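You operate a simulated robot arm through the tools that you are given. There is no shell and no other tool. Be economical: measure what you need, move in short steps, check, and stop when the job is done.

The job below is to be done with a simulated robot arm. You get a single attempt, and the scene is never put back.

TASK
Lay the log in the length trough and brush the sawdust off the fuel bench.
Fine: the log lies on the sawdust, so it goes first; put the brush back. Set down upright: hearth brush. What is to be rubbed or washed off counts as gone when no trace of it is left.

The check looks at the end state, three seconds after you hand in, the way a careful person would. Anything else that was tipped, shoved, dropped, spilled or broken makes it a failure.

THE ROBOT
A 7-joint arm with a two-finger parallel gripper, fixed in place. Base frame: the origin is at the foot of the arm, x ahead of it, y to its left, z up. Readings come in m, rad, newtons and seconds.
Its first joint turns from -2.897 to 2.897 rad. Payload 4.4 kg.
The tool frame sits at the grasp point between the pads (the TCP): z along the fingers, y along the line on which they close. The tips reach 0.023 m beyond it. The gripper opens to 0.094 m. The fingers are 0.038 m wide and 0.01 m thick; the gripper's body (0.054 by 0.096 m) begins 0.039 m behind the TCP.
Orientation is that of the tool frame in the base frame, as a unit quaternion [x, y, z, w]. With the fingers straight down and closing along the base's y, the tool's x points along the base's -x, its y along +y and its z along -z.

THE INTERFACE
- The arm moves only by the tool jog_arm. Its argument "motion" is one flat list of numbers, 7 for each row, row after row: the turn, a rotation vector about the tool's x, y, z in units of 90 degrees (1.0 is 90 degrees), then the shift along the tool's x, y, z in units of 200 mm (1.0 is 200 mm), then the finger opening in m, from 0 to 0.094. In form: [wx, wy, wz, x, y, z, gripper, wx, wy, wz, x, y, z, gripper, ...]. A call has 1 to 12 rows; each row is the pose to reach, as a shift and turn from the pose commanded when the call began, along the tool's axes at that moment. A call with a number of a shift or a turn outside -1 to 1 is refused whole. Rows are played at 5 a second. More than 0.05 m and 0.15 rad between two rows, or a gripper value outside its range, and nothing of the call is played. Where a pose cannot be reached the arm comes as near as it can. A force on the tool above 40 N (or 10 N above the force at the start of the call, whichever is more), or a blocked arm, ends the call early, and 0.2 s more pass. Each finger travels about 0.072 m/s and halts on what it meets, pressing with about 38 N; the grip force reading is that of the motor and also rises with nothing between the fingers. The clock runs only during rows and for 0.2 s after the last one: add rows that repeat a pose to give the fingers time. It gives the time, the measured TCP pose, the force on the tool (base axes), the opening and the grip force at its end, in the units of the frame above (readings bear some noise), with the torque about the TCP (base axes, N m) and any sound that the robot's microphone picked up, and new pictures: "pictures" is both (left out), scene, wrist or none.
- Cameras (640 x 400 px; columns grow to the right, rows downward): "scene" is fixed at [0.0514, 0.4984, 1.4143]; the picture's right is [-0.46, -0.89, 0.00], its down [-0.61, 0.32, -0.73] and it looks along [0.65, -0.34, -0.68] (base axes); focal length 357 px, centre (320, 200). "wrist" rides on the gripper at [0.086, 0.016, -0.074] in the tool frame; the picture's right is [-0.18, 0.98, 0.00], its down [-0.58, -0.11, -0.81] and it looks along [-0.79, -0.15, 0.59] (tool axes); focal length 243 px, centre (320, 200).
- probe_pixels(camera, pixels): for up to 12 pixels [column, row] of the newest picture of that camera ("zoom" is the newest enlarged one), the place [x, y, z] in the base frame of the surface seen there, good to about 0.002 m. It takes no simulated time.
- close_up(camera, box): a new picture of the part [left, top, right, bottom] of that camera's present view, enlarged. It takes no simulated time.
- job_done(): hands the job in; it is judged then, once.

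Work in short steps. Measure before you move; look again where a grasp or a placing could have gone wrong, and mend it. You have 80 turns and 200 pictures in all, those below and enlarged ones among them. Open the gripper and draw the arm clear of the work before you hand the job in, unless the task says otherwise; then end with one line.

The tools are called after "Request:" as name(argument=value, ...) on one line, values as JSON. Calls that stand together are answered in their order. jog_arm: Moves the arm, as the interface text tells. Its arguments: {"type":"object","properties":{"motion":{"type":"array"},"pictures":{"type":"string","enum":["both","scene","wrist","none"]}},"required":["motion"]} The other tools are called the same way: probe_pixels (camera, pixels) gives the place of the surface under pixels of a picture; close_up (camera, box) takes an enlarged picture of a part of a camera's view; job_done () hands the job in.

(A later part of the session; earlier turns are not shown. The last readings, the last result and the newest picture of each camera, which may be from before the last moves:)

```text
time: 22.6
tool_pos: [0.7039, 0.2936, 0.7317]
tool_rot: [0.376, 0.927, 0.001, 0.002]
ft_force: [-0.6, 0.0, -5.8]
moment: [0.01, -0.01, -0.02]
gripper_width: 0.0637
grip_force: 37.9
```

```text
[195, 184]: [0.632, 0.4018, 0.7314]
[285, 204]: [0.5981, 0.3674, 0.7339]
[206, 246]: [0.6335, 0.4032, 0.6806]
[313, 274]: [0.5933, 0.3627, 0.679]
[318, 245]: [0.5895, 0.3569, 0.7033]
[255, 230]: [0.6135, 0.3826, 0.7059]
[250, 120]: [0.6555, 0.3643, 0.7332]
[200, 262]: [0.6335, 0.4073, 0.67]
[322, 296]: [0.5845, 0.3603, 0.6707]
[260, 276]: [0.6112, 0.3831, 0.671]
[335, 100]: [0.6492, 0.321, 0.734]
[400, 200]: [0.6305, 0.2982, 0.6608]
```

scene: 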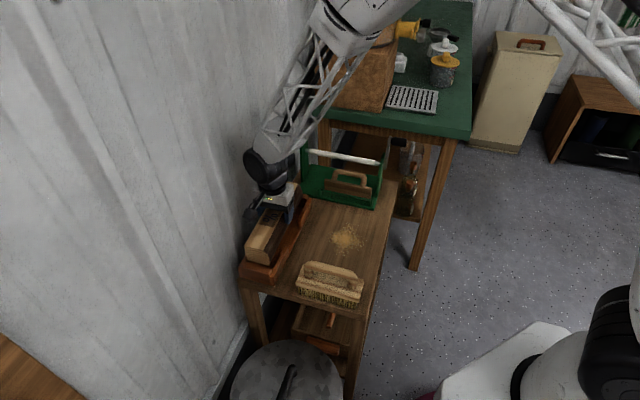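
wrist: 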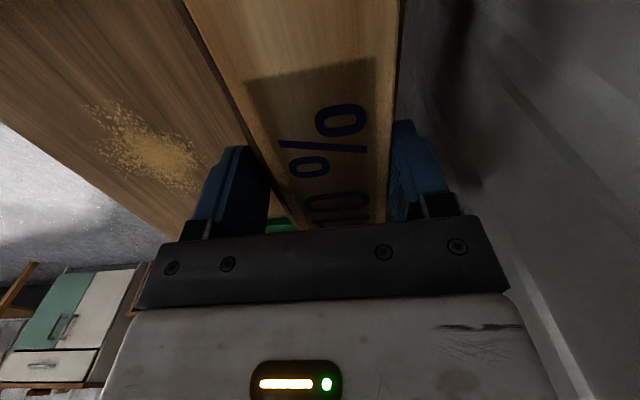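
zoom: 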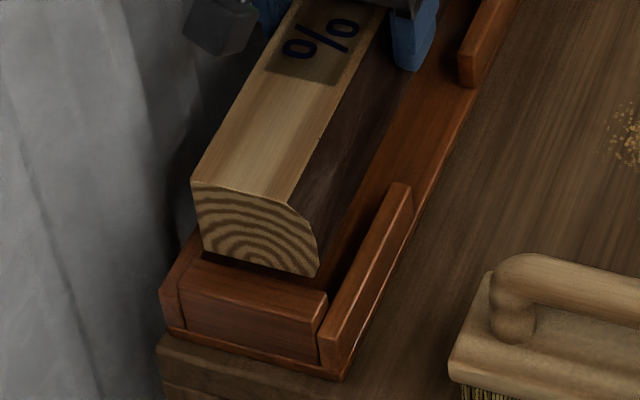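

Log near end is at u 0.174 vs wall 0.171; I shift +3.5 mm in u, then lower 46 mm to near the floor.

Request:
jog_arm(motion=[0, 0, 0, -0.0175, 0.003, 0, 0.04, 0, 0, 0, -0.0175, 0.003, 0, 0.04, 0, 0, 0, -0.0175, 0.003, 0.07, 0.04, 0, 0, 0, -0.0175, 0.003, 0.14, 0.04, 0, 0, 0, -0.0175, 0.003, 0.2, 0.04, 0, 0, 0, -0.0175, 0.003, 0.225, 0.04, 0, 0, 0, -0.0175, 0.003, 0.225, 0.04])

Request:
close_up(camera="scene", box=[235, 180, 325, 290])

```text
time: 24.2
tool_pos: [0.7079, 0.2889, 0.686]
tool_rot: [0.376, 0.927, 0.0, 0.001]
ft_force: [-4.9, -3.7, 10.2]
moment: [-0.49, 0.65, 0.08]
gripper_width: 0.0639
grip_force: 38.0
```

scene: 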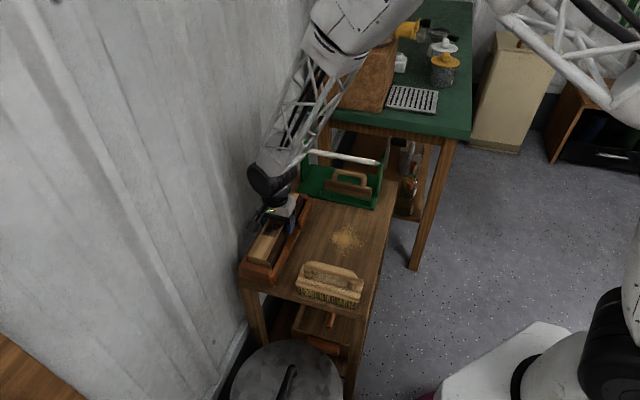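
wrist: 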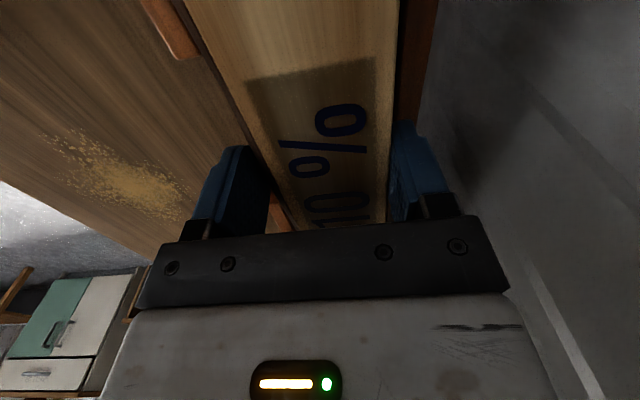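

```text
3.64 times, centred on (280, 235) of scene
```

zoom: 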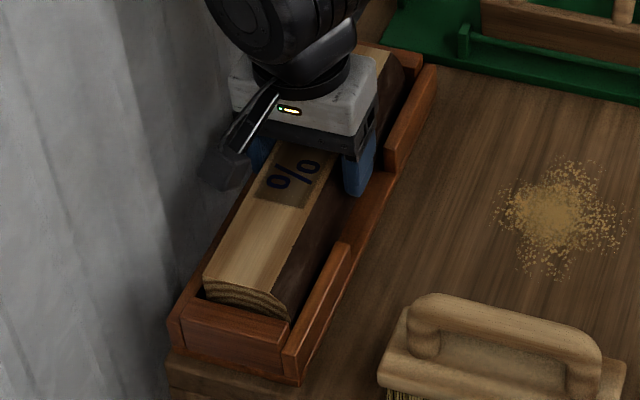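

Request:
probe_pixels(camera="zoom", pixels=[[208, 280], [275, 298], [250, 220], [310, 200], [392, 58], [385, 55], [300, 240], [395, 70]])

```text
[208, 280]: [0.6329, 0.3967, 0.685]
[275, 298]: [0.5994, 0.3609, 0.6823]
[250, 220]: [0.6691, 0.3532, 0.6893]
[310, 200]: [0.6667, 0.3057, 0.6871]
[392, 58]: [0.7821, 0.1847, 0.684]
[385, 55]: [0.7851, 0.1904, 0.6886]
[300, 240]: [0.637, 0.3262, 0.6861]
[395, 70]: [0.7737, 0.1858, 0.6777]
```

Top of the log is at 0.685–0.689 along its whole length, so it is seated. I open to 0.08 and rise.

Request:
jog_arm(motion=[0, 0, 0, 0, 0, 0, 0.07, 0, 0, 0, 0, 0, 0, 0.08, 0, 0, 0, 0, 0, 0, 0.08, 0, 0, 0, 0, 0, -0.1, 0.08, 0, 0, 0, 0, 0, -0.3, 0.08, 0, 0, 0, 0, 0, -0.5, 0.08, 0, 0, 0, 0, 0, -0.7, 0.08, 0, 0, 0, 0, 0, -0.7, 0.08])

Request:
close_up(camera="scene", box=[235, 180, 325, 290])

```text
time: 26.0
tool_pos: [0.7095, 0.2876, 0.8276]
tool_rot: [0.375, 0.927, 0.0, 0.0]
ft_force: [-0.5, 0.2, -0.1]
moment: [0.01, -0.06, 0.0]
gripper_width: 0.0799
grip_force: 0.0
```

scene: 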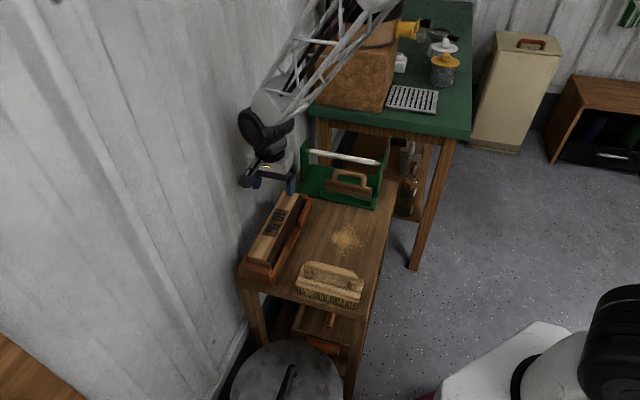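
wrist: 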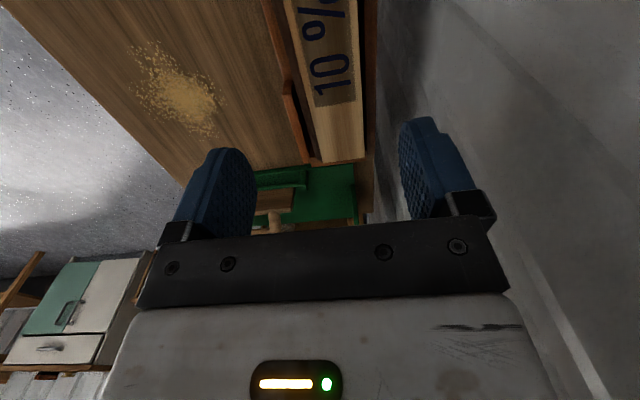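

```text
3.64 times, centred on (280, 235) of scene
```

zoom: 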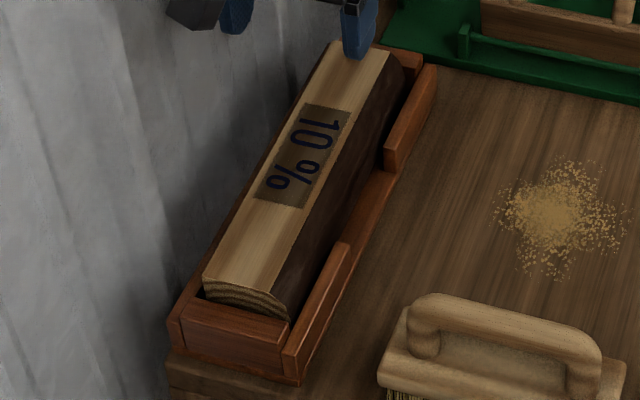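

The log lies in the trough. Now I measure the sawdust extent (zoom 495-625, 160-280) and zoom on the brush.

Request:
probe_pixels(camera="zoom", pixels=[[492, 225], [565, 158], [628, 225], [550, 285], [500, 185], [615, 190], [610, 265], [508, 255], [560, 215]])

Request:
close_up(camera="scene", box=[285, 215, 385, 320])

```text
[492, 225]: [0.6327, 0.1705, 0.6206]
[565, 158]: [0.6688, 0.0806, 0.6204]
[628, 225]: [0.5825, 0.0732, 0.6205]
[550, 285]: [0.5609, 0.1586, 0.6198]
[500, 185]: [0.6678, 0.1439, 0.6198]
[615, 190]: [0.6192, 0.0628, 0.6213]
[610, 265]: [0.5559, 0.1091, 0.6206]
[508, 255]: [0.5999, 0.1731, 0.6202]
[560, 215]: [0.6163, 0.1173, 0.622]
```

```text
3.81 times, centred on (335, 268) of scene
```

zoom: 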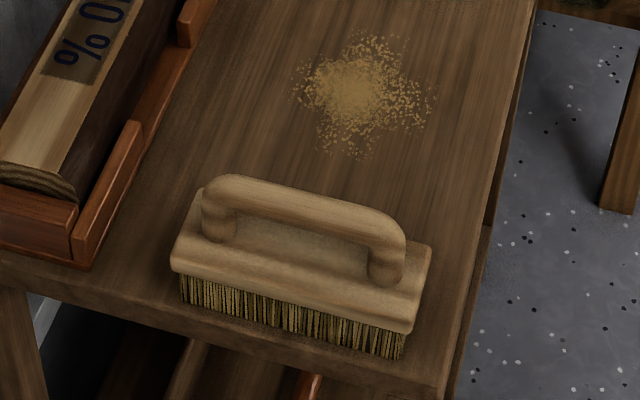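

Request:
probe_pixels(camera="zoom", pixels=[[235, 177], [300, 190], [300, 200], [300, 212], [300, 220], [375, 213], [400, 240], [205, 200], [215, 185], [390, 225], [305, 205], [250, 190]])

Request:
probe_pixels(camera="zoom", pixels=[[200, 200], [172, 262], [175, 245], [408, 330], [430, 255], [428, 248], [300, 235], [300, 262], [295, 290], [183, 300], [402, 352], [385, 270]])

Request:
probe_pixels(camera="zoom", pixels=[[440, 385], [20, 265], [535, 20], [500, 160], [190, 330], [300, 360], [330, 230], [280, 225], [395, 280], [375, 265], [225, 235], [207, 225]])

```text
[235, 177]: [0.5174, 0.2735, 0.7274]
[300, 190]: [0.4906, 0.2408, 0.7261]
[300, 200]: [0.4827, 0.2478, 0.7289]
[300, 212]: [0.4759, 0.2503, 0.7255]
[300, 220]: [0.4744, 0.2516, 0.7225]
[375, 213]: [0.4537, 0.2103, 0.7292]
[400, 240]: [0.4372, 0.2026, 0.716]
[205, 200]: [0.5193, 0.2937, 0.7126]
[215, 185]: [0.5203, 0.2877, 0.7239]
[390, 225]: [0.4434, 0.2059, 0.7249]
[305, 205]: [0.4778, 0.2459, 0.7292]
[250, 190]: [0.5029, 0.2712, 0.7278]
```

```text
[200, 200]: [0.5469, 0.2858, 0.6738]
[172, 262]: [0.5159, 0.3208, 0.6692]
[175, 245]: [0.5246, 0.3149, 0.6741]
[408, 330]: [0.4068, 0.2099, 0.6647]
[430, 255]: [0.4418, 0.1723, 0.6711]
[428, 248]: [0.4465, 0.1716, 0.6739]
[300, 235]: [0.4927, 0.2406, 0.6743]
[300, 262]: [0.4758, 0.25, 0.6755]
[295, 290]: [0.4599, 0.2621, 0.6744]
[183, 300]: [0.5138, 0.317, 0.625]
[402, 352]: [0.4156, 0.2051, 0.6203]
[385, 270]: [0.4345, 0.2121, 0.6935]
```

```text
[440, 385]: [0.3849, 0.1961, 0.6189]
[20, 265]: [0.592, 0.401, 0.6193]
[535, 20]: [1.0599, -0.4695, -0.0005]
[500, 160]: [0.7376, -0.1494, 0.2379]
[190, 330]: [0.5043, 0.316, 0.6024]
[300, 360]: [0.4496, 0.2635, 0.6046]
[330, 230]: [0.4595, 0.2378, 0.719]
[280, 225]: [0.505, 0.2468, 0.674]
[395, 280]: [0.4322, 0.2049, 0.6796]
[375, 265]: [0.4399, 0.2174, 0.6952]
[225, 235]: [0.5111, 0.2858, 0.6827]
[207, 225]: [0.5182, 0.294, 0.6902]
```

The handle bar runs along v at u≈0.1745, v 0.475–0.548 between posts, top z 0.729, block top 0.675. Sawdust spans u 0.29–0.425, v 0.455–0.565, narrower than the brush, so one lane along u. I turn the tool −90° and go above the handle.

Request:
jog_arm(motion=[0, 0, -0.0833, 0.0561, -0.0788, 0.0115, 0.08, 0, 0, -0.1667, 0.1123, -0.1575, 0.023, 0.08, 0, 0, -0.25, 0.1684, -0.2363, 0.0345, 0.08, 0, 0, -0.3333, 0.2245, -0.315, 0.046, 0.08, 0, 0, -0.4167, 0.2806, -0.3938, 0.0575, 0.08, 0, 0, -0.5, 0.3368, -0.4725, 0.069, 0.08, 0, 0, -0.5833, 0.3929, -0.5513, 0.0805, 0.08, 0, 0, -0.6667, 0.449, -0.63, 0.092, 0.08, 0, 0, -0.75, 0.5051, -0.7088, 0.1035, 0.08, 0, 0, -0.8333, 0.5613, -0.7875, 0.115, 0.08, 0, 0, -0.9167, 0.6174, -0.8663, 0.1265, 0.08, 0, 0, -1, 0.6735, -0.945, 0.138, 0.08])

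Request:
close_up(camera="scene", box=[285, 130, 405, 220])

```text
time: 28.6
tool_pos: [0.4805, 0.2482, 0.7985]
tool_rot: [-0.391, 0.921, 0.0, 0.001]
ft_force: [0.8, 0.6, 0.5]
moment: [-0.01, 0.0, -0.06]
gripper_width: 0.0803
grip_force: 0.0
```

scene: 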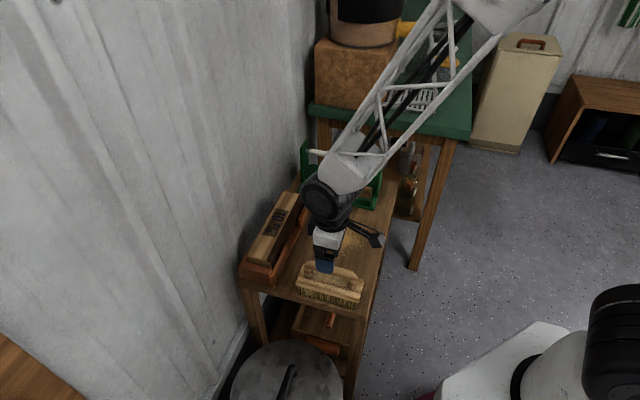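
wrist: 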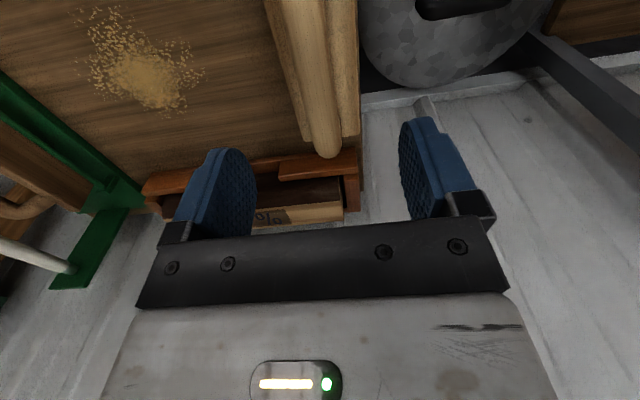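

```text
4.44 times, centred on (345, 175) of scene
```

zoom: 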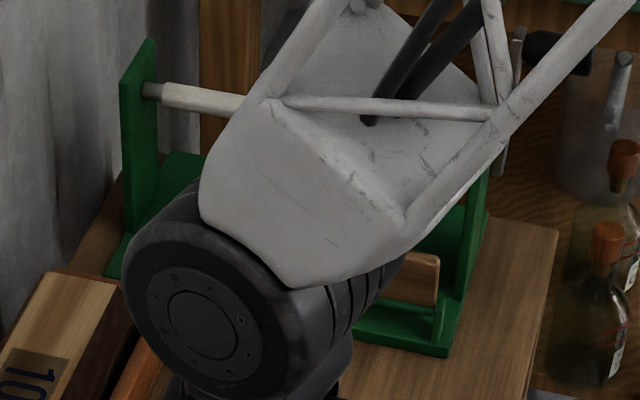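

Bar (wrist ~325,100) is centred between the fingers. I probe it and the green carrier's nearest edges.

Request:
probe_pixels(camera="wrist", pixels=[[305, 60], [325, 60], [345, 60], [325, 150], [325, 20], [100, 195], [60, 150], [20, 110], [85, 175], [8, 80], [75, 270], [120, 200]])

Request:
probe_pixels(camera="zoom", pixels=[[150, 40], [122, 80], [445, 350], [355, 335], [440, 300], [115, 270], [470, 200], [410, 260], [550, 240], [530, 390]])

```text
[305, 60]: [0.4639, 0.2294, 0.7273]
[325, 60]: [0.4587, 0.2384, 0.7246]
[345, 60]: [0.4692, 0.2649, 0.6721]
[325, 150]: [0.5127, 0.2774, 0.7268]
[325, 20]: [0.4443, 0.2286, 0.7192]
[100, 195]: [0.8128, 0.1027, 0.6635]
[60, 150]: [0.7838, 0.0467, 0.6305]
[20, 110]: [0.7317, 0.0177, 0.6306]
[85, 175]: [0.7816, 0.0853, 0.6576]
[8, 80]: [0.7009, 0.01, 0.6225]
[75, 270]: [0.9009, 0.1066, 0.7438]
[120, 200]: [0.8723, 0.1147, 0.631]
```

```text
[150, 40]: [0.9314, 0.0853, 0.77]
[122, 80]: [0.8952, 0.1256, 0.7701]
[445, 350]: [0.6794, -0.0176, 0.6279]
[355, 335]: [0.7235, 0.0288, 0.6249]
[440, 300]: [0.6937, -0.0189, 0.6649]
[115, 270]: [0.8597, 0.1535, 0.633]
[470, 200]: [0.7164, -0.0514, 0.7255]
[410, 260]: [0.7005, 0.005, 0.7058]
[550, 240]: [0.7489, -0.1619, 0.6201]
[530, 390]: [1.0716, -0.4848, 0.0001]
```

Tool at u 0.172, v 0.513; carrier front at u≈0.497. I descend to TCP z 0.713 (tips above the block) and close on the handle.

Request:
jog_arm(motion=[0, 0, 0, 0, 0, 0.15, 0.08, 0, 0, 0, 0, 0, 0.3, 0.08, 0, 0, 0, 0, 0, 0.4275, 0.08, 0, 0, 0, 0, 0, 0.4275, 0.08, 0, 0, 0, 0, 0, 0.4275, 0.06, 0, 0, 0, 0, 0, 0.4275, 0.035, 0, 0, 0, 0, 0, 0.4275, 0.02, 0, 0, 0, 0, 0, 0.4275, 0.01, 0, 0, 0, 0, 0, 0.4275, 0.01, 0, 0, 0, 0, 0, 0.4275, 0.01])

Request:
close_up(camera="scene", box=[285, 215, 385, 320])

```text
time: 30.8
tool_pos: [0.4804, 0.247, 0.7133]
tool_rot: [-0.39, 0.921, 0.0, 0.001]
ft_force: [0.3, 0.0, -0.3]
moment: [-0.01, 0.01, -0.03]
gripper_width: 0.0224
grip_force: 37.9
```

scene: 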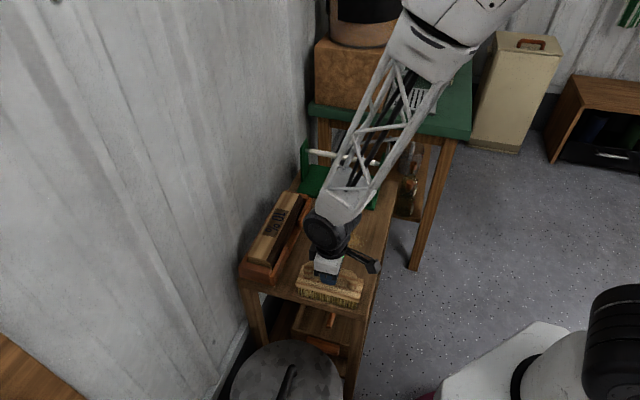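
wrist: 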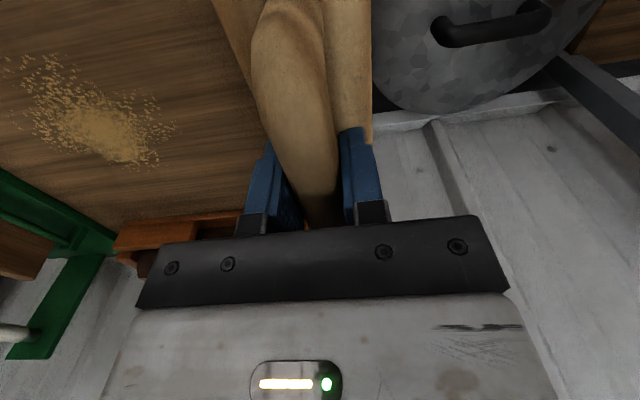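

```text
3.81 times, centred on (335, 268) of scene
```

zoom: 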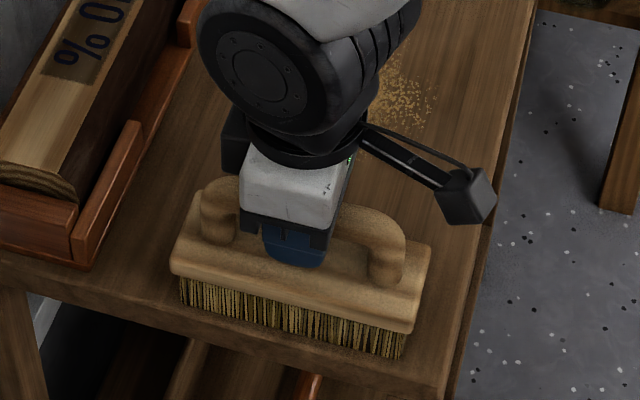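

Handle gripped (22 mm). I slide the brush along +u over the bench with a slight press, first 0.18 m.

Request:
jog_arm(motion=[0, 0, 0, 0, -0.05, 0.003, 0.01, 0, 0, 0, 0, -0.15, 0.005, 0.01, 0, 0, 0, 0, -0.25, 0.005, 0.01, 0, 0, 0, 0, -0.35, 0.005, 0.01, 0, 0, 0, 0, -0.45, 0.005, 0.01, 0, 0, 0, 0, -0.55, 0.005, 0.01, 0, 0, 0, 0, -0.65, 0.005, 0.01, 0, 0, 0, 0, -0.75, 0.005, 0.01, 0, 0, 0, 0, -0.85, 0.005, 0.01, 0, 0, 0, 0, -0.95, 0.005, 0.01, 0, 0, 0, 0, -0.95, 0.005, 0.01])

Request:
close_up(camera="scene", box=[285, 190, 405, 310])

```text
time: 33.2
tool_pos: [0.6172, 0.1155, 0.7109]
tool_rot: [-0.39, 0.921, -0.001, 0.001]
ft_force: [0.0, -0.4, -2.6]
moment: [-0.03, -0.02, 0.0]
gripper_width: 0.0225
grip_force: 38.2
```

scene: 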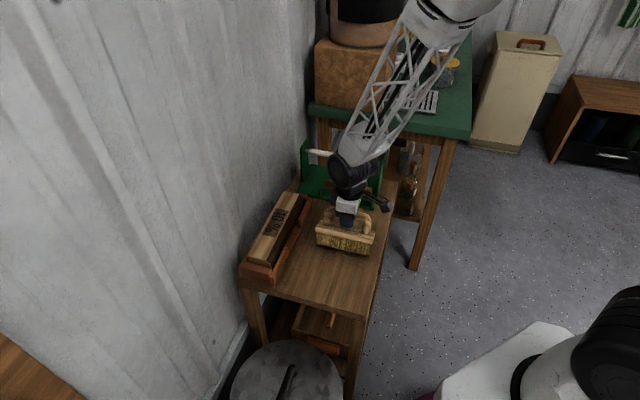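
wrist: 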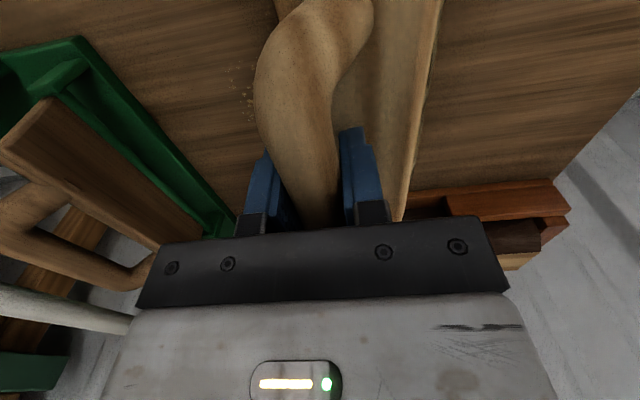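

```text
3.33 times, centred on (345, 250) of scene
```

zoom: 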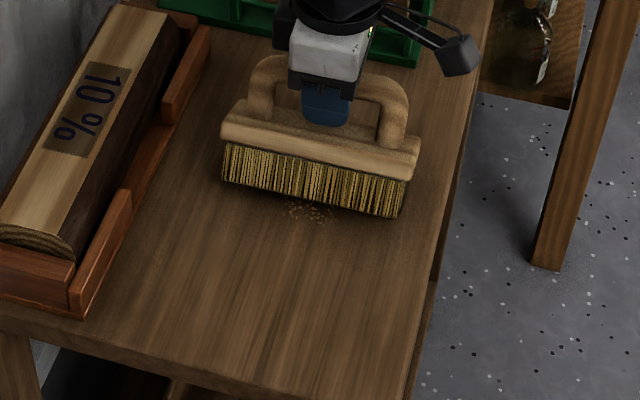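

The brush rolled about its bar (bristles trailing); some dust near (305,210) remains. I measure the tilt.

Request:
probe_pixels(camera="zoom", pixels=[[240, 115], [225, 135], [225, 178], [320, 130], [320, 155], [320, 195], [318, 150], [400, 213], [395, 140], [415, 150], [265, 80], [310, 212]])

Request:
close_up(camera="wrist", box=[160, 0, 480, 200])

```text
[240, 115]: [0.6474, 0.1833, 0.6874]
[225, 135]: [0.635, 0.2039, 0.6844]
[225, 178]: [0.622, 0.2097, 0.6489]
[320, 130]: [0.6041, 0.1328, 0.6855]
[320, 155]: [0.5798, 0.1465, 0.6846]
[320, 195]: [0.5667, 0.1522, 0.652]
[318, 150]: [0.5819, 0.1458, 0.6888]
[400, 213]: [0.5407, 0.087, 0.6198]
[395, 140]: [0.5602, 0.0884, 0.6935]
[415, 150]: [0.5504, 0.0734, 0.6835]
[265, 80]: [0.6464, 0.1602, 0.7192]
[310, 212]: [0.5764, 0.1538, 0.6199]
```

```text
2.00 times, centred on (320, 100) of wrist
```

zoom: 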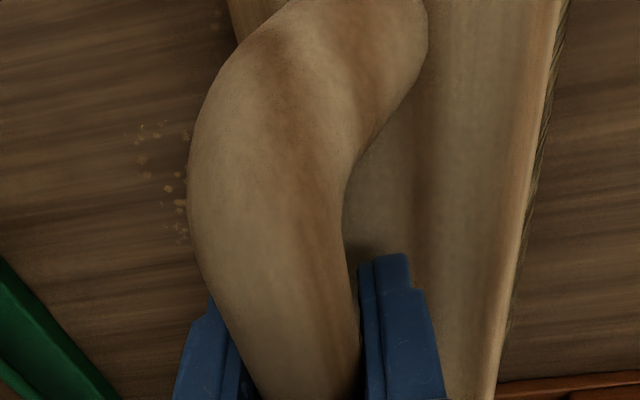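

Tilt is about 20°, and the brush slid up ~8 mm in the grip. I lift 2 cm and tilt the tool +20° to level the brush, then will set it down and regrip deeper, with tips against the block.

Request:
jog_arm(motion=[0.0, 0, 0, 0, 0, -0.05, 0.01, 0.074, 0, 0, 0, 0, -0.1, 0.01, 0.148, 0, 0, 0, 0, -0.1, 0.01, 0.222, 0, 0, 0, 0, -0.1, 0.01, 0.222, 0, 0, 0, 0, -0.1, 0.01])

Request:
close_up(camera="scene", box=[285, 190, 405, 310])

```text
time: 34.4
tool_pos: [0.6163, 0.1158, 0.7325]
tool_rot: [-0.384, 0.907, -0.16, 0.069]
ft_force: [0.5, -0.7, -2.1]
moment: [-0.05, 0.01, -0.04]
gripper_width: 0.0224
grip_force: 38.2
```

scene: 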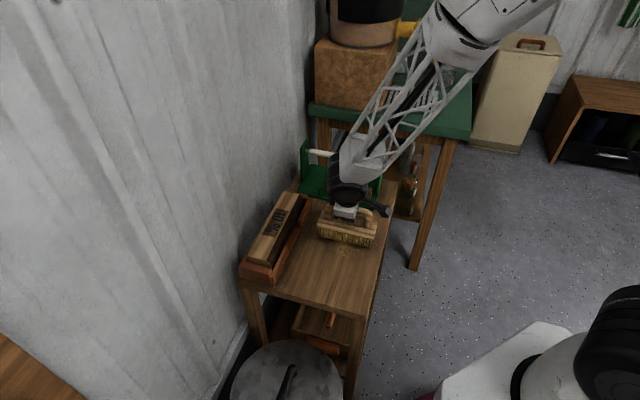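
wrist: 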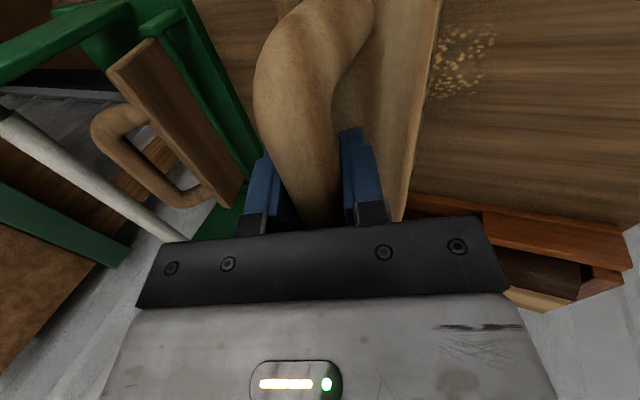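

```text
3.33 times, centred on (345, 250) of scene
```

zoom: 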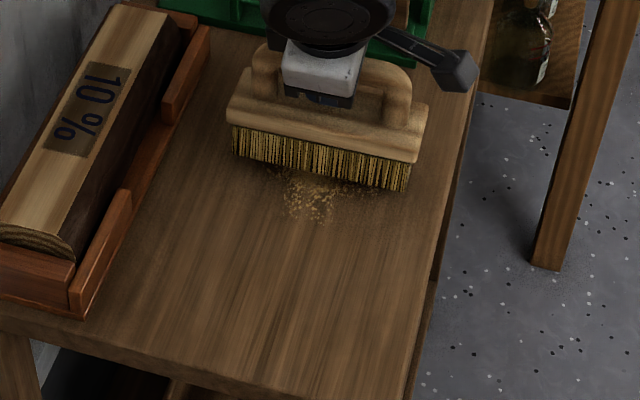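

Request:
probe_pixels(camera="zoom", pixels=[[232, 115], [234, 150], [250, 85], [330, 110], [330, 135], [330, 165], [412, 155], [408, 185], [415, 105], [255, 95], [285, 115], [400, 135]])

```text
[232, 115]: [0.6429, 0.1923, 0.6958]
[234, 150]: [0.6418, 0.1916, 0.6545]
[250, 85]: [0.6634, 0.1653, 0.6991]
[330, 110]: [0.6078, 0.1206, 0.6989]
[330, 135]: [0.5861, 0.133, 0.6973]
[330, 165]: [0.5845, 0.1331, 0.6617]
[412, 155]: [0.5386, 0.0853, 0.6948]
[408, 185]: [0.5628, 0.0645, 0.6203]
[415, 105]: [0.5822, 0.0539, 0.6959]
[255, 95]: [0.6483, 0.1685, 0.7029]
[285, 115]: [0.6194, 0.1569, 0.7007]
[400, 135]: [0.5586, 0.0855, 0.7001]
```

The brush is level (block top 0.699 both edges). I lower 23 mm vertically to the bench and release.

Request:
jog_arm(motion=[0, 0, 0, 0, 0.0134, 0.0368, 0.01, 0, 0, 0, 0, 0.0268, 0.0736, 0.01, 0, 0, 0, 0, 0.0385, 0.1057, 0.01, 0, 0, 0, 0, 0.0402, 0.1104, 0.01, 0, 0, 0, 0, 0.0402, 0.1104, 0.01], pictures="none")

Request:
close_up(camera="scene", box=[285, 190, 405, 310])

```text
time: 35.5
tool_pos: [0.6173, 0.1147, 0.7101]
tool_rot: [-0.384, 0.906, -0.162, 0.069]
ft_force: [-2.3, -0.7, 6.5]
moment: [0.12, -0.2, 0.15]
gripper_width: 0.0225
grip_force: 38.1
stopped in row 5: the force on the tool passed its limit at 42 N (the readings are from after the stop); the commanded pose is now the measured one
```

```text
3.33 times, centred on (345, 250) of scene
```

zoom: 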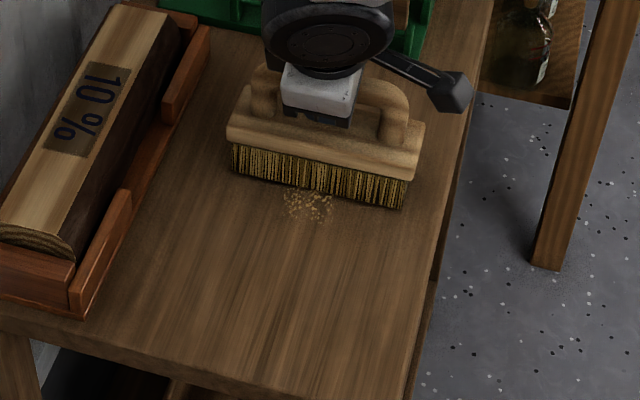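

Brush stands on the bench. I open, untilt the tool in place, and look.

Request:
jog_arm(motion=[0, 0, 0, 0, 0, 0, 0.03, 0, 0, 0, 0, 0, 0, 0.05, 0, 0, 0, 0, 0, 0, 0.08, 0, 0, 0, 0, 0, 0, 0.08, -0.074, 0, 0, 0, 0, 0, 0.08, -0.148, 0, 0, 0, 0, 0, 0.08, -0.222, 0, 0, 0, 0, 0, 0.08, -0.222, 0, 0, 0, 0, 0, 0.08])

Request:
close_up(camera="scene", box=[300, 190, 390, 270])

```text
time: 37.3
tool_pos: [0.6178, 0.1151, 0.7102]
tool_rot: [-0.39, 0.921, 0.001, 0.002]
ft_force: [0.3, 0.1, -0.3]
moment: [0.0, -0.03, 0.0]
gripper_width: 0.08
grip_force: 0.0
```

scene: 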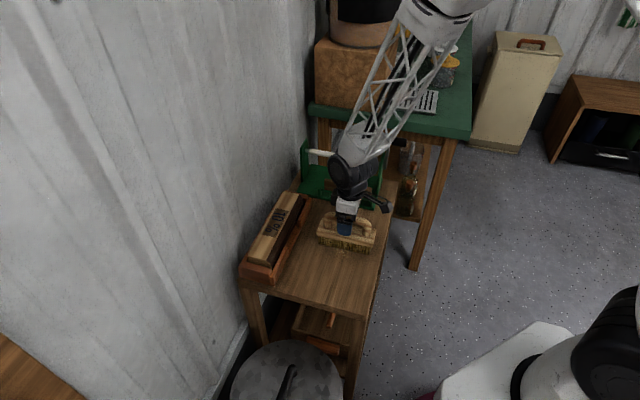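
wrist: 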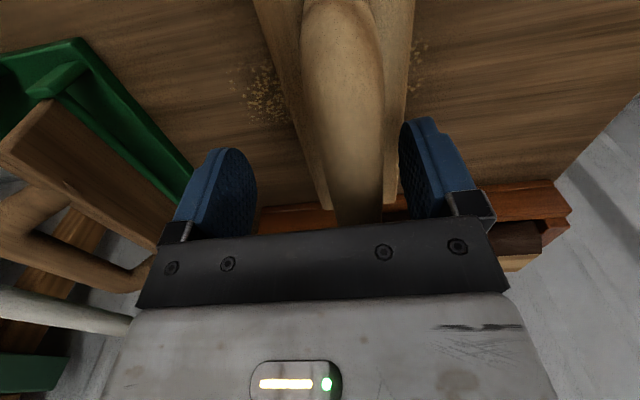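

```text
5.00 times, centred on (345, 230) of scene
```

zoom: 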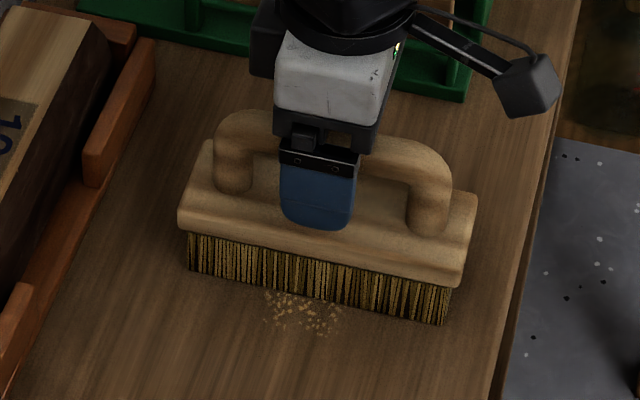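

The bar sits a bit off centre; I probe bar and block to align.

Request:
probe_pixels(camera="wrist", pixels=[[310, 60], [340, 60], [370, 60], [345, 120], [300, 150], [390, 150], [345, 30]])

Request:
probe_pixels(camera="zoom", pixels=[[210, 160], [465, 200], [182, 210], [462, 270], [240, 118], [420, 150], [390, 142], [390, 160]])

```text
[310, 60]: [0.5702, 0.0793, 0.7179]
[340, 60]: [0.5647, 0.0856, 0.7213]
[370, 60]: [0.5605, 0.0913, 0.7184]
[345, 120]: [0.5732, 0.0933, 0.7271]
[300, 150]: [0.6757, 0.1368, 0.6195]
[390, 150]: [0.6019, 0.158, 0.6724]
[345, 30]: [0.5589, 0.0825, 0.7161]
```

```text
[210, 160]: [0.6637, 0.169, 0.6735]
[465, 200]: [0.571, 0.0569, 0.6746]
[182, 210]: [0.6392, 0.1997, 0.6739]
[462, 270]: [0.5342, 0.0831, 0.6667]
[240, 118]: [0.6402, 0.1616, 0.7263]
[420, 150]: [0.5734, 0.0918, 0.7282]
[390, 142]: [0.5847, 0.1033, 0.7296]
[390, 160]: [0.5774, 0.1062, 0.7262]
```

Bar at u 0.347: shift 16.5 mm, go 11 mm deeper so tips sit just above the block, and close.

Request:
jog_arm(motion=[0, 0, 0, 0, 0.0825, 0, 0.08, 0, 0, 0, 0, 0.0825, 0.03, 0.08, 0, 0, 0, 0, 0.0825, 0.056, 0.08, 0, 0, 0, 0, 0.0825, 0.056, 0.05, 0, 0, 0, 0, 0.0825, 0.056, 0.03, 0, 0, 0, 0, 0.0825, 0.056, 0.01, 0, 0, 0, 0, 0.0825, 0.056, 0.01, 0, 0, 0, 0, 0.0825, 0.056, 0.01], pictures="wrist")

```text
time: 39.1
tool_pos: [0.6058, 0.1258, 0.6987]
tool_rot: [-0.39, 0.921, -0.001, 0.002]
ft_force: [0.1, 0.8, 0.2]
moment: [-0.01, 0.01, 0.0]
gripper_width: 0.022
grip_force: 38.1
```

wrist: 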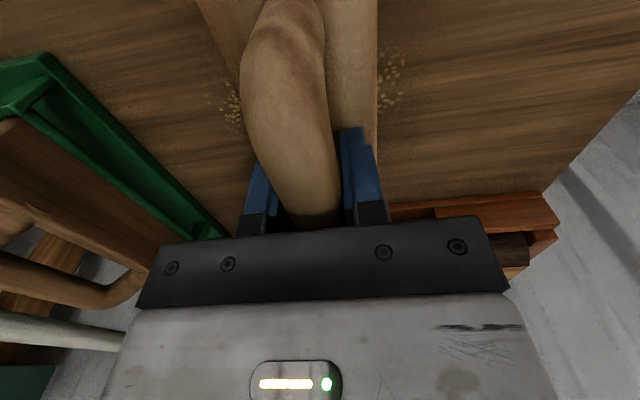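

Deep grip achieved. I sweep back (−u) 8 cm over the rear dust with slight press.

Request:
jog_arm(motion=[0, 0, 0, 0, 0.04, 0.005, 0.01, 0, 0, 0, 0, 0.12, 0.005, 0.01, 0, 0, 0, 0, 0.2, 0.005, 0.01, 0, 0, 0, 0, 0.28, 0.005, 0.01, 0, 0, 0, 0, 0.36, 0.005, 0.01, 0, 0, 0, 0, 0.42, 0.005, 0.01, 0, 0, 0, 0, 0.42, 0.005, 0.01])

Request:
close_up(camera="scene", box=[285, 190, 405, 310])

```text
time: 40.1
tool_pos: [0.5694, 0.161, 0.6972]
tool_rot: [-0.39, 0.921, -0.001, 0.004]
ft_force: [1.5, -0.6, 3.6]
moment: [-0.05, 0.13, 0.16]
gripper_width: 0.0222
grip_force: 37.9
stopped in row 4: the force on the tool passed its limit at 43 N (the readings are from after the stop); the commanded pose is now the measured one
```

scene: 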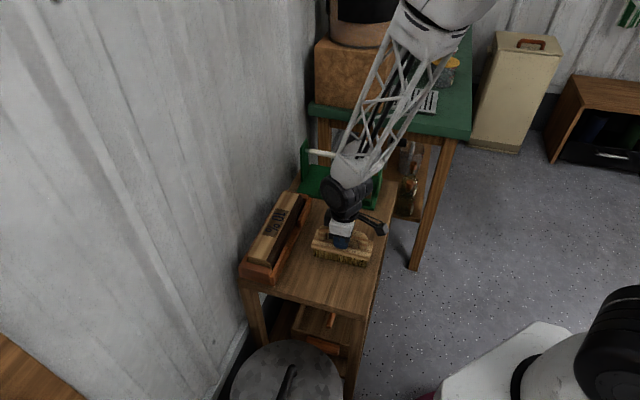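
wrist: 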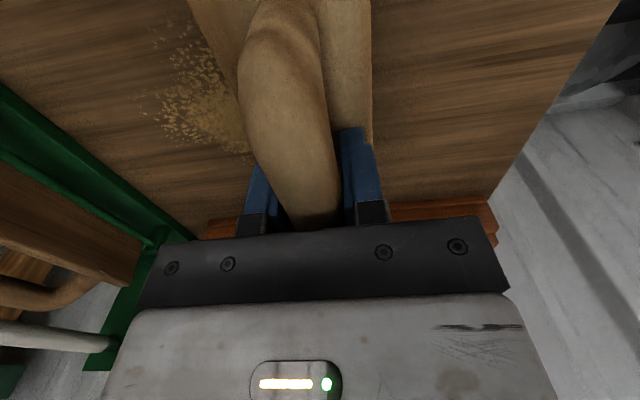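

```text
3.33 times, centred on (345, 250) of scene
```

zoom: 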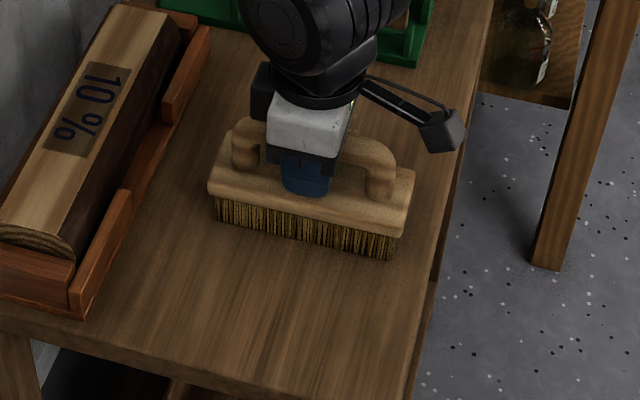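

The brush stays level now and the rear is clean; pressing was a little too strong. I ease 0.6 mm, go back slightly more, then sweep forward over the whole patch.

Request:
jog_arm(motion=[0, 0, 0, 0, 0.08, -0.003, 0.01, 0, 0, 0, 0, 0.15, -0.003, 0.01, 0, 0, 0, 0, 0.05, -0.003, 0.01, 0, 0, 0, 0, -0.05, -0.003, 0.01, 0, 0, 0, 0, -0.15, -0.003, 0.01, 0, 0, 0, 0, -0.25, -0.003, 0.01, 0, 0, 0, 0, -0.35, -0.003, 0.01, 0, 0, 0, 0, -0.45, -0.003, 0.01, 0, 0, 0, 0, -0.55, -0.003, 0.01, 0, 0, 0, 0, -0.65, -0.003, 0.01, 0, 0, 0, 0, -0.77, -0.003, 0.01, 0, 0, 0, 0, -0.77, -0.003, 0.01])

Request:
close_up(camera="scene", box=[285, 180, 405, 300])

```text
time: 42.7
tool_pos: [0.6774, 0.0549, 0.6992]
tool_rot: [-0.39, 0.921, -0.001, 0.004]
ft_force: [-1.5, -0.3, -2.1]
moment: [0.01, 0.0, -0.01]
gripper_width: 0.022
grip_force: 37.7
```

scene: 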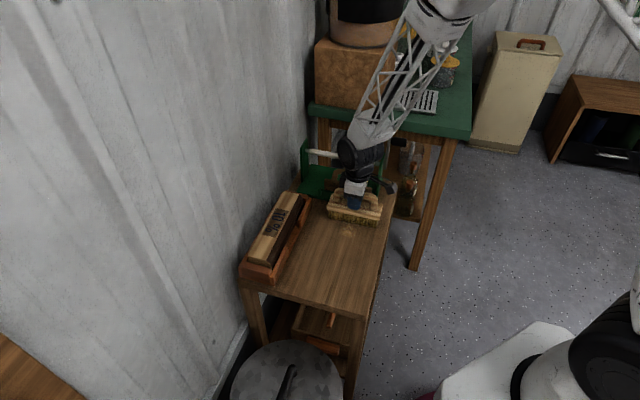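
wrist: 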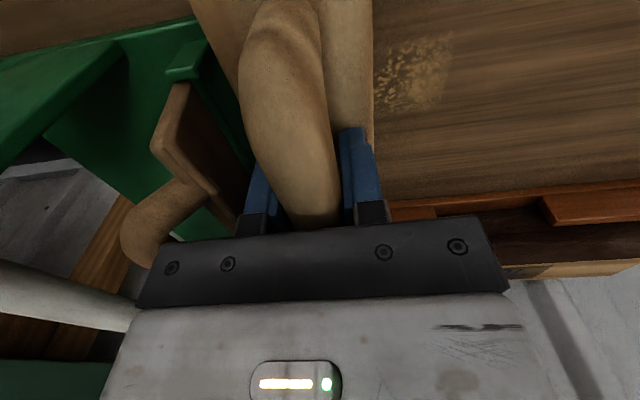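

```text
3.33 times, centred on (345, 240) of scene
```

zoom: 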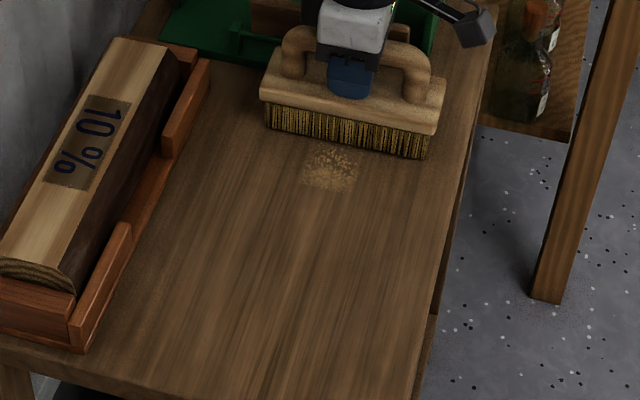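

Only a faint patch remains at (330,168), and the brush floats at the end. I press ~1.5 mm more and scrub back and forth over u 0.45–0.34.

Request:
jog_arm(motion=[0, 0, 0, 0, 0.0, 0.005, 0.01, 0, 0, 0, 0, 0.1, 0.007, 0.01, 0, 0, 0, 0, 0.2, 0.008, 0.01, 0, 0, 0, 0, 0.3, 0.008, 0.01, 0, 0, 0, 0, 0.4, 0.008, 0.01, 0, 0, 0, 0, 0.5, 0.008, 0.01, 0, 0, 0, 0, 0.6, 0.008, 0.01])

Request:
close_up(camera="scene", box=[285, 180, 405, 300])

```text
time: 44.3
tool_pos: [0.5947, 0.1397, 0.6991]
tool_rot: [-0.388, 0.922, -0.001, 0.004]
ft_force: [-1.0, 0.2, -1.5]
moment: [-0.02, 0.0, 0.0]
gripper_width: 0.0225
grip_force: 38.2
```

scene: 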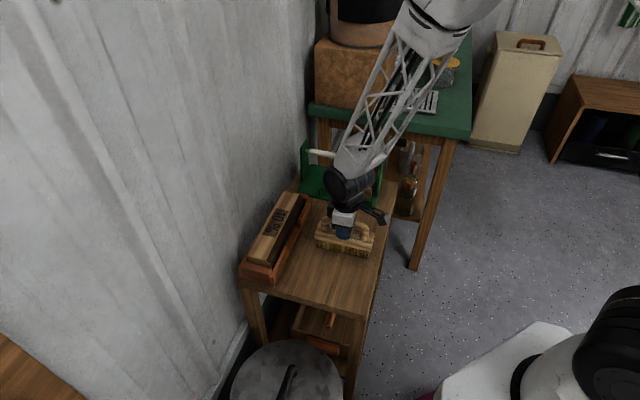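
wrist: 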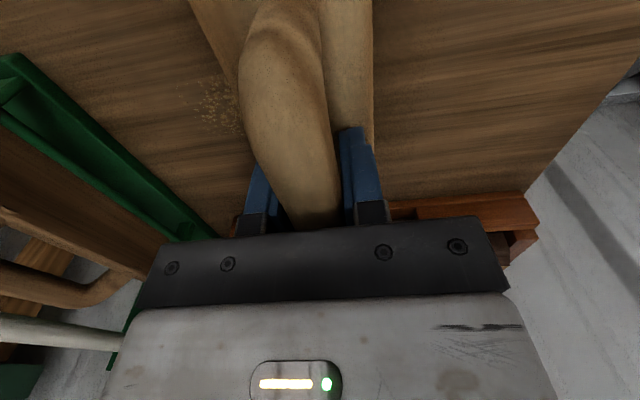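

```text
3.33 times, centred on (345, 240) of scene
```

zoom: 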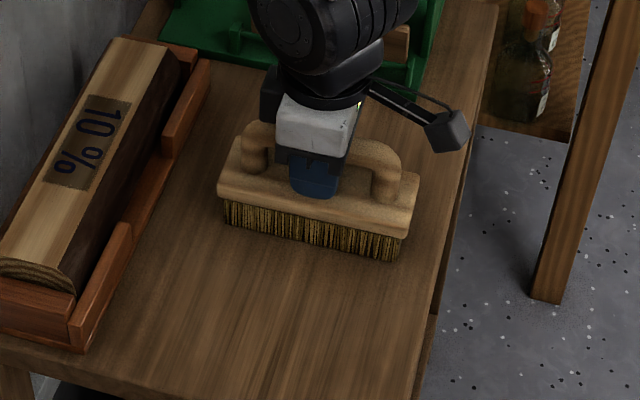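

The patch thins further but the force shows no contact. I press 2 mm deeper and scrub forward, compensating the small tool tilt.

Request:
jog_arm(motion=[0, 0, 0, 0, 0.0, 0.007, 0.01, 0, 0, 0, 0, -0.08, 0.01, 0.01, 0, 0, 0, 0, -0.16, 0.011, 0.01, 0, 0, 0, 0, -0.24, 0.012, 0.01, 0, 0, 0, 0, -0.32, 0.012, 0.01, 0, 0, 0, 0, -0.4, 0.013, 0.01, 0, 0, 0, 0, -0.48, 0.013, 0.01, 0, 0, 0, 0, -0.55, 0.014, 0.01])

Request:
close_up(camera="scene", box=[285, 180, 405, 300])

```text
time: 45.3
tool_pos: [0.6271, 0.107, 0.6979]
tool_rot: [-0.39, 0.921, -0.002, 0.005]
ft_force: [-0.5, 0.8, 6.9]
moment: [-0.52, 0.24, -0.03]
gripper_width: 0.0219
grip_force: 38.0
stopped in row 5: the force on the tool passed its limit at 45 N (the readings are from after the stop); the commanded pose is now the measured one
```

scene: 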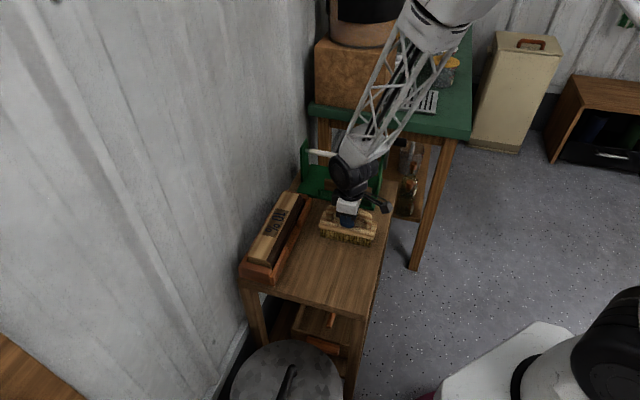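
wrist: 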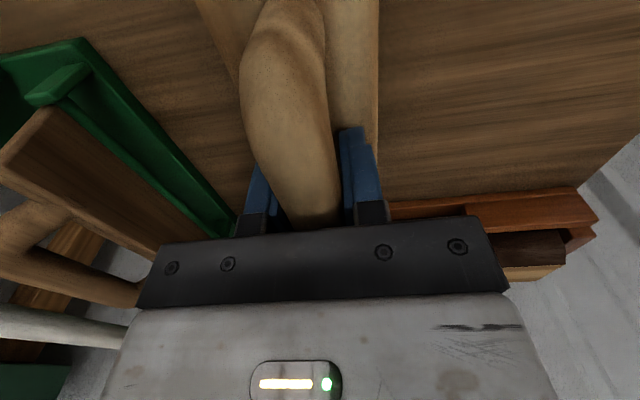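

```text
3.33 times, centred on (345, 240) of scene
```

zoom: 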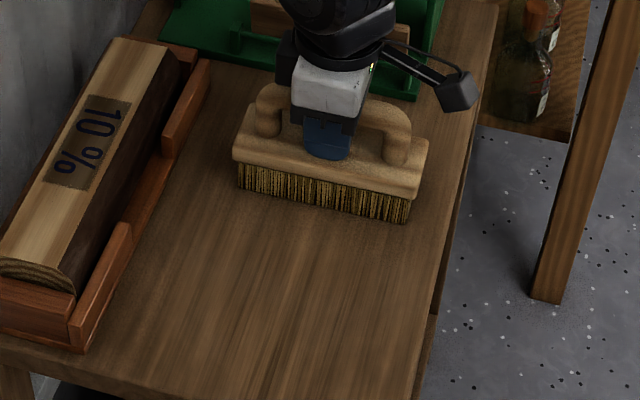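

No dust visible any more in either view. One more light pass forward to u≈0.455 and back to be sure about what's under the brush.

Request:
jog_arm(motion=[0, 0, 0, 0, -0.08, -0.001, 0.01, 0, 0, 0, 0, -0.16, 0.0, 0.01, 0, 0, 0, 0, -0.24, 0.001, 0.01, 0, 0, 0, 0, -0.32, 0.001, 0.01, 0, 0, 0, 0, -0.38, 0.002, 0.01, 0, 0, 0, 0, -0.3, 0.001, 0.01, 0, 0, 0, 0, -0.2, 0.0, 0.01, 0, 0, 0, 0, -0.1, -0.001, 0.01, 0, 0, 0, 0, 0, -0.002, 0.01, 0, 0, 0, 0, 0.1, -0.003, 0.01, 0, 0, 0, 0, 0.2, -0.004, 0.01, 0, 0, 0, 0, 0.3, -0.004, 0.01])

Request:
close_up(camera="scene", box=[300, 180, 400, 270])

```text
time: 47.9
tool_pos: [0.5826, 0.1507, 0.6985]
tool_rot: [-0.39, 0.921, -0.002, 0.006]
ft_force: [1.6, -1.3, 2.8]
moment: [-0.33, 0.23, 0.19]
gripper_width: 0.0222
grip_force: 38.1
```

scene: 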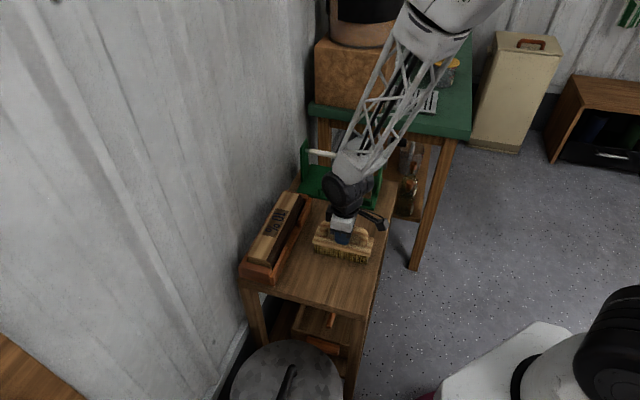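
wrist: 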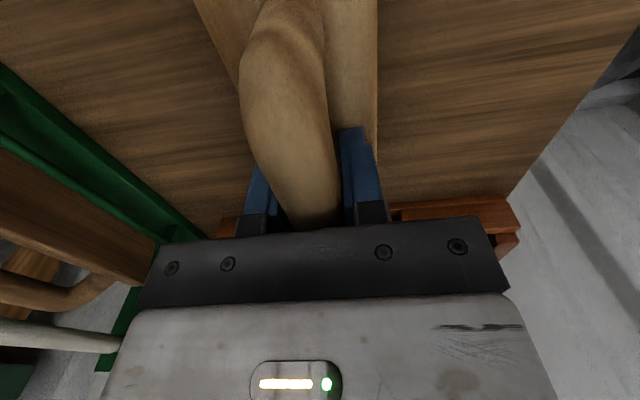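

```text
4.44 times, centred on (350, 225) of scene
```

zoom: 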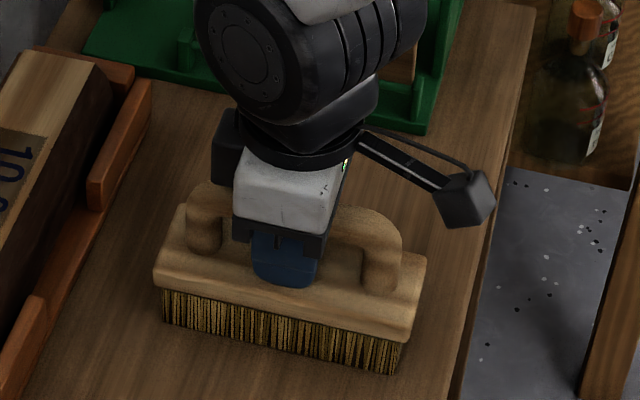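

Bench looks clean. I lift the brush 1 cm, carry it back to its original spot (u 0.1735), and set it down.

Request:
jog_arm(motion=[0, 0, 0, 0, 0, -0.03, 0.01, 0, 0, 0, 0, 0.06, -0.06, 0.01, 0, 0, 0, 0, 0.18, -0.06, 0.01, 0, 0, 0, 0, 0.32, -0.06, 0.01, 0, 0, 0, 0, 0.46, -0.06, 0.01, 0, 0, 0, 0, 0.6, -0.06, 0.01, 0, 0, 0, 0, 0.7, -0.06, 0.01, 0, 0, 0, 0, 0.7, -0.06, 0.01, 0, 0, 0, 0, 0.7, -0.03, 0.01, 0, 0, 0, 0, 0.7, -0.01, 0.01, 0, 0, 0, 0, 0.7, -0.005, 0.01, 0, 0, 0, 0, 0.7, -0.005, 0.01])

Request:
close_up(camera="scene", box=[280, 180, 400, 310])

```text
time: 50.5
tool_pos: [0.4845, 0.247, 0.6976]
tool_rot: [-0.389, 0.921, -0.001, 0.005]
ft_force: [-0.6, -0.4, -2.5]
moment: [-0.01, -0.01, 0.04]
gripper_width: 0.0222
grip_force: 38.0
```

scene: 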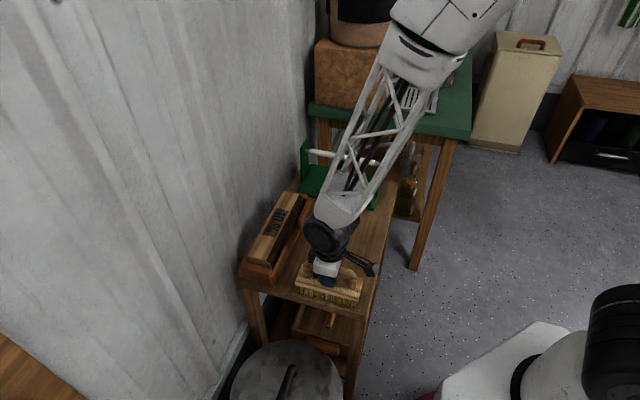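
wrist: 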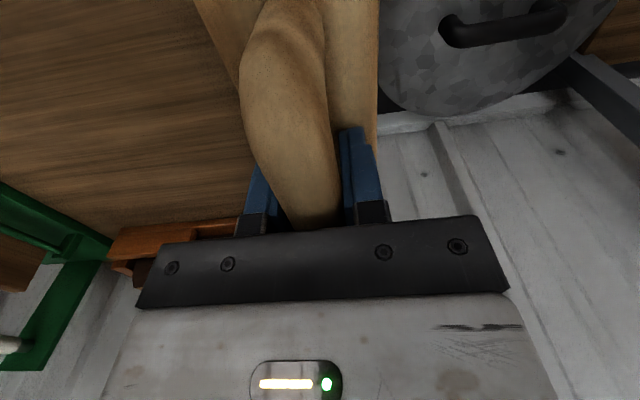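

```text
3.08 times, centred on (340, 245) of scene
```

zoom: 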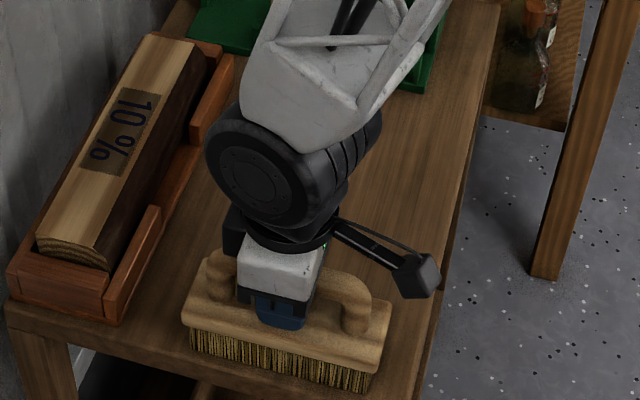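

Brush is over its place but still hanging (−2.5 N). I shift 2.5 mm back, lower 1.5 mm to contact.

Request:
jog_arm(motion=[0, 0, 0, 0, 0.012, 0, 0.01, 0, 0, 0, 0, 0.012, 0.004, 0.01, 0, 0, 0, 0, 0.012, 0.008, 0.01, 0, 0, 0, 0, 0.012, 0.008, 0.01], pictures="none")

```text
time: 51.4
tool_pos: [0.4835, 0.2491, 0.6975]
tool_rot: [-0.389, 0.921, -0.001, 0.005]
ft_force: [-1.4, 1.1, 3.1]
moment: [0.03, -0.1, 0.05]
gripper_width: 0.0221
grip_force: 38.0
stopped in row 4: the force on the tool passed its limit at 44 N (the readings are from after the stop); the commanded pose is now the measured one
```

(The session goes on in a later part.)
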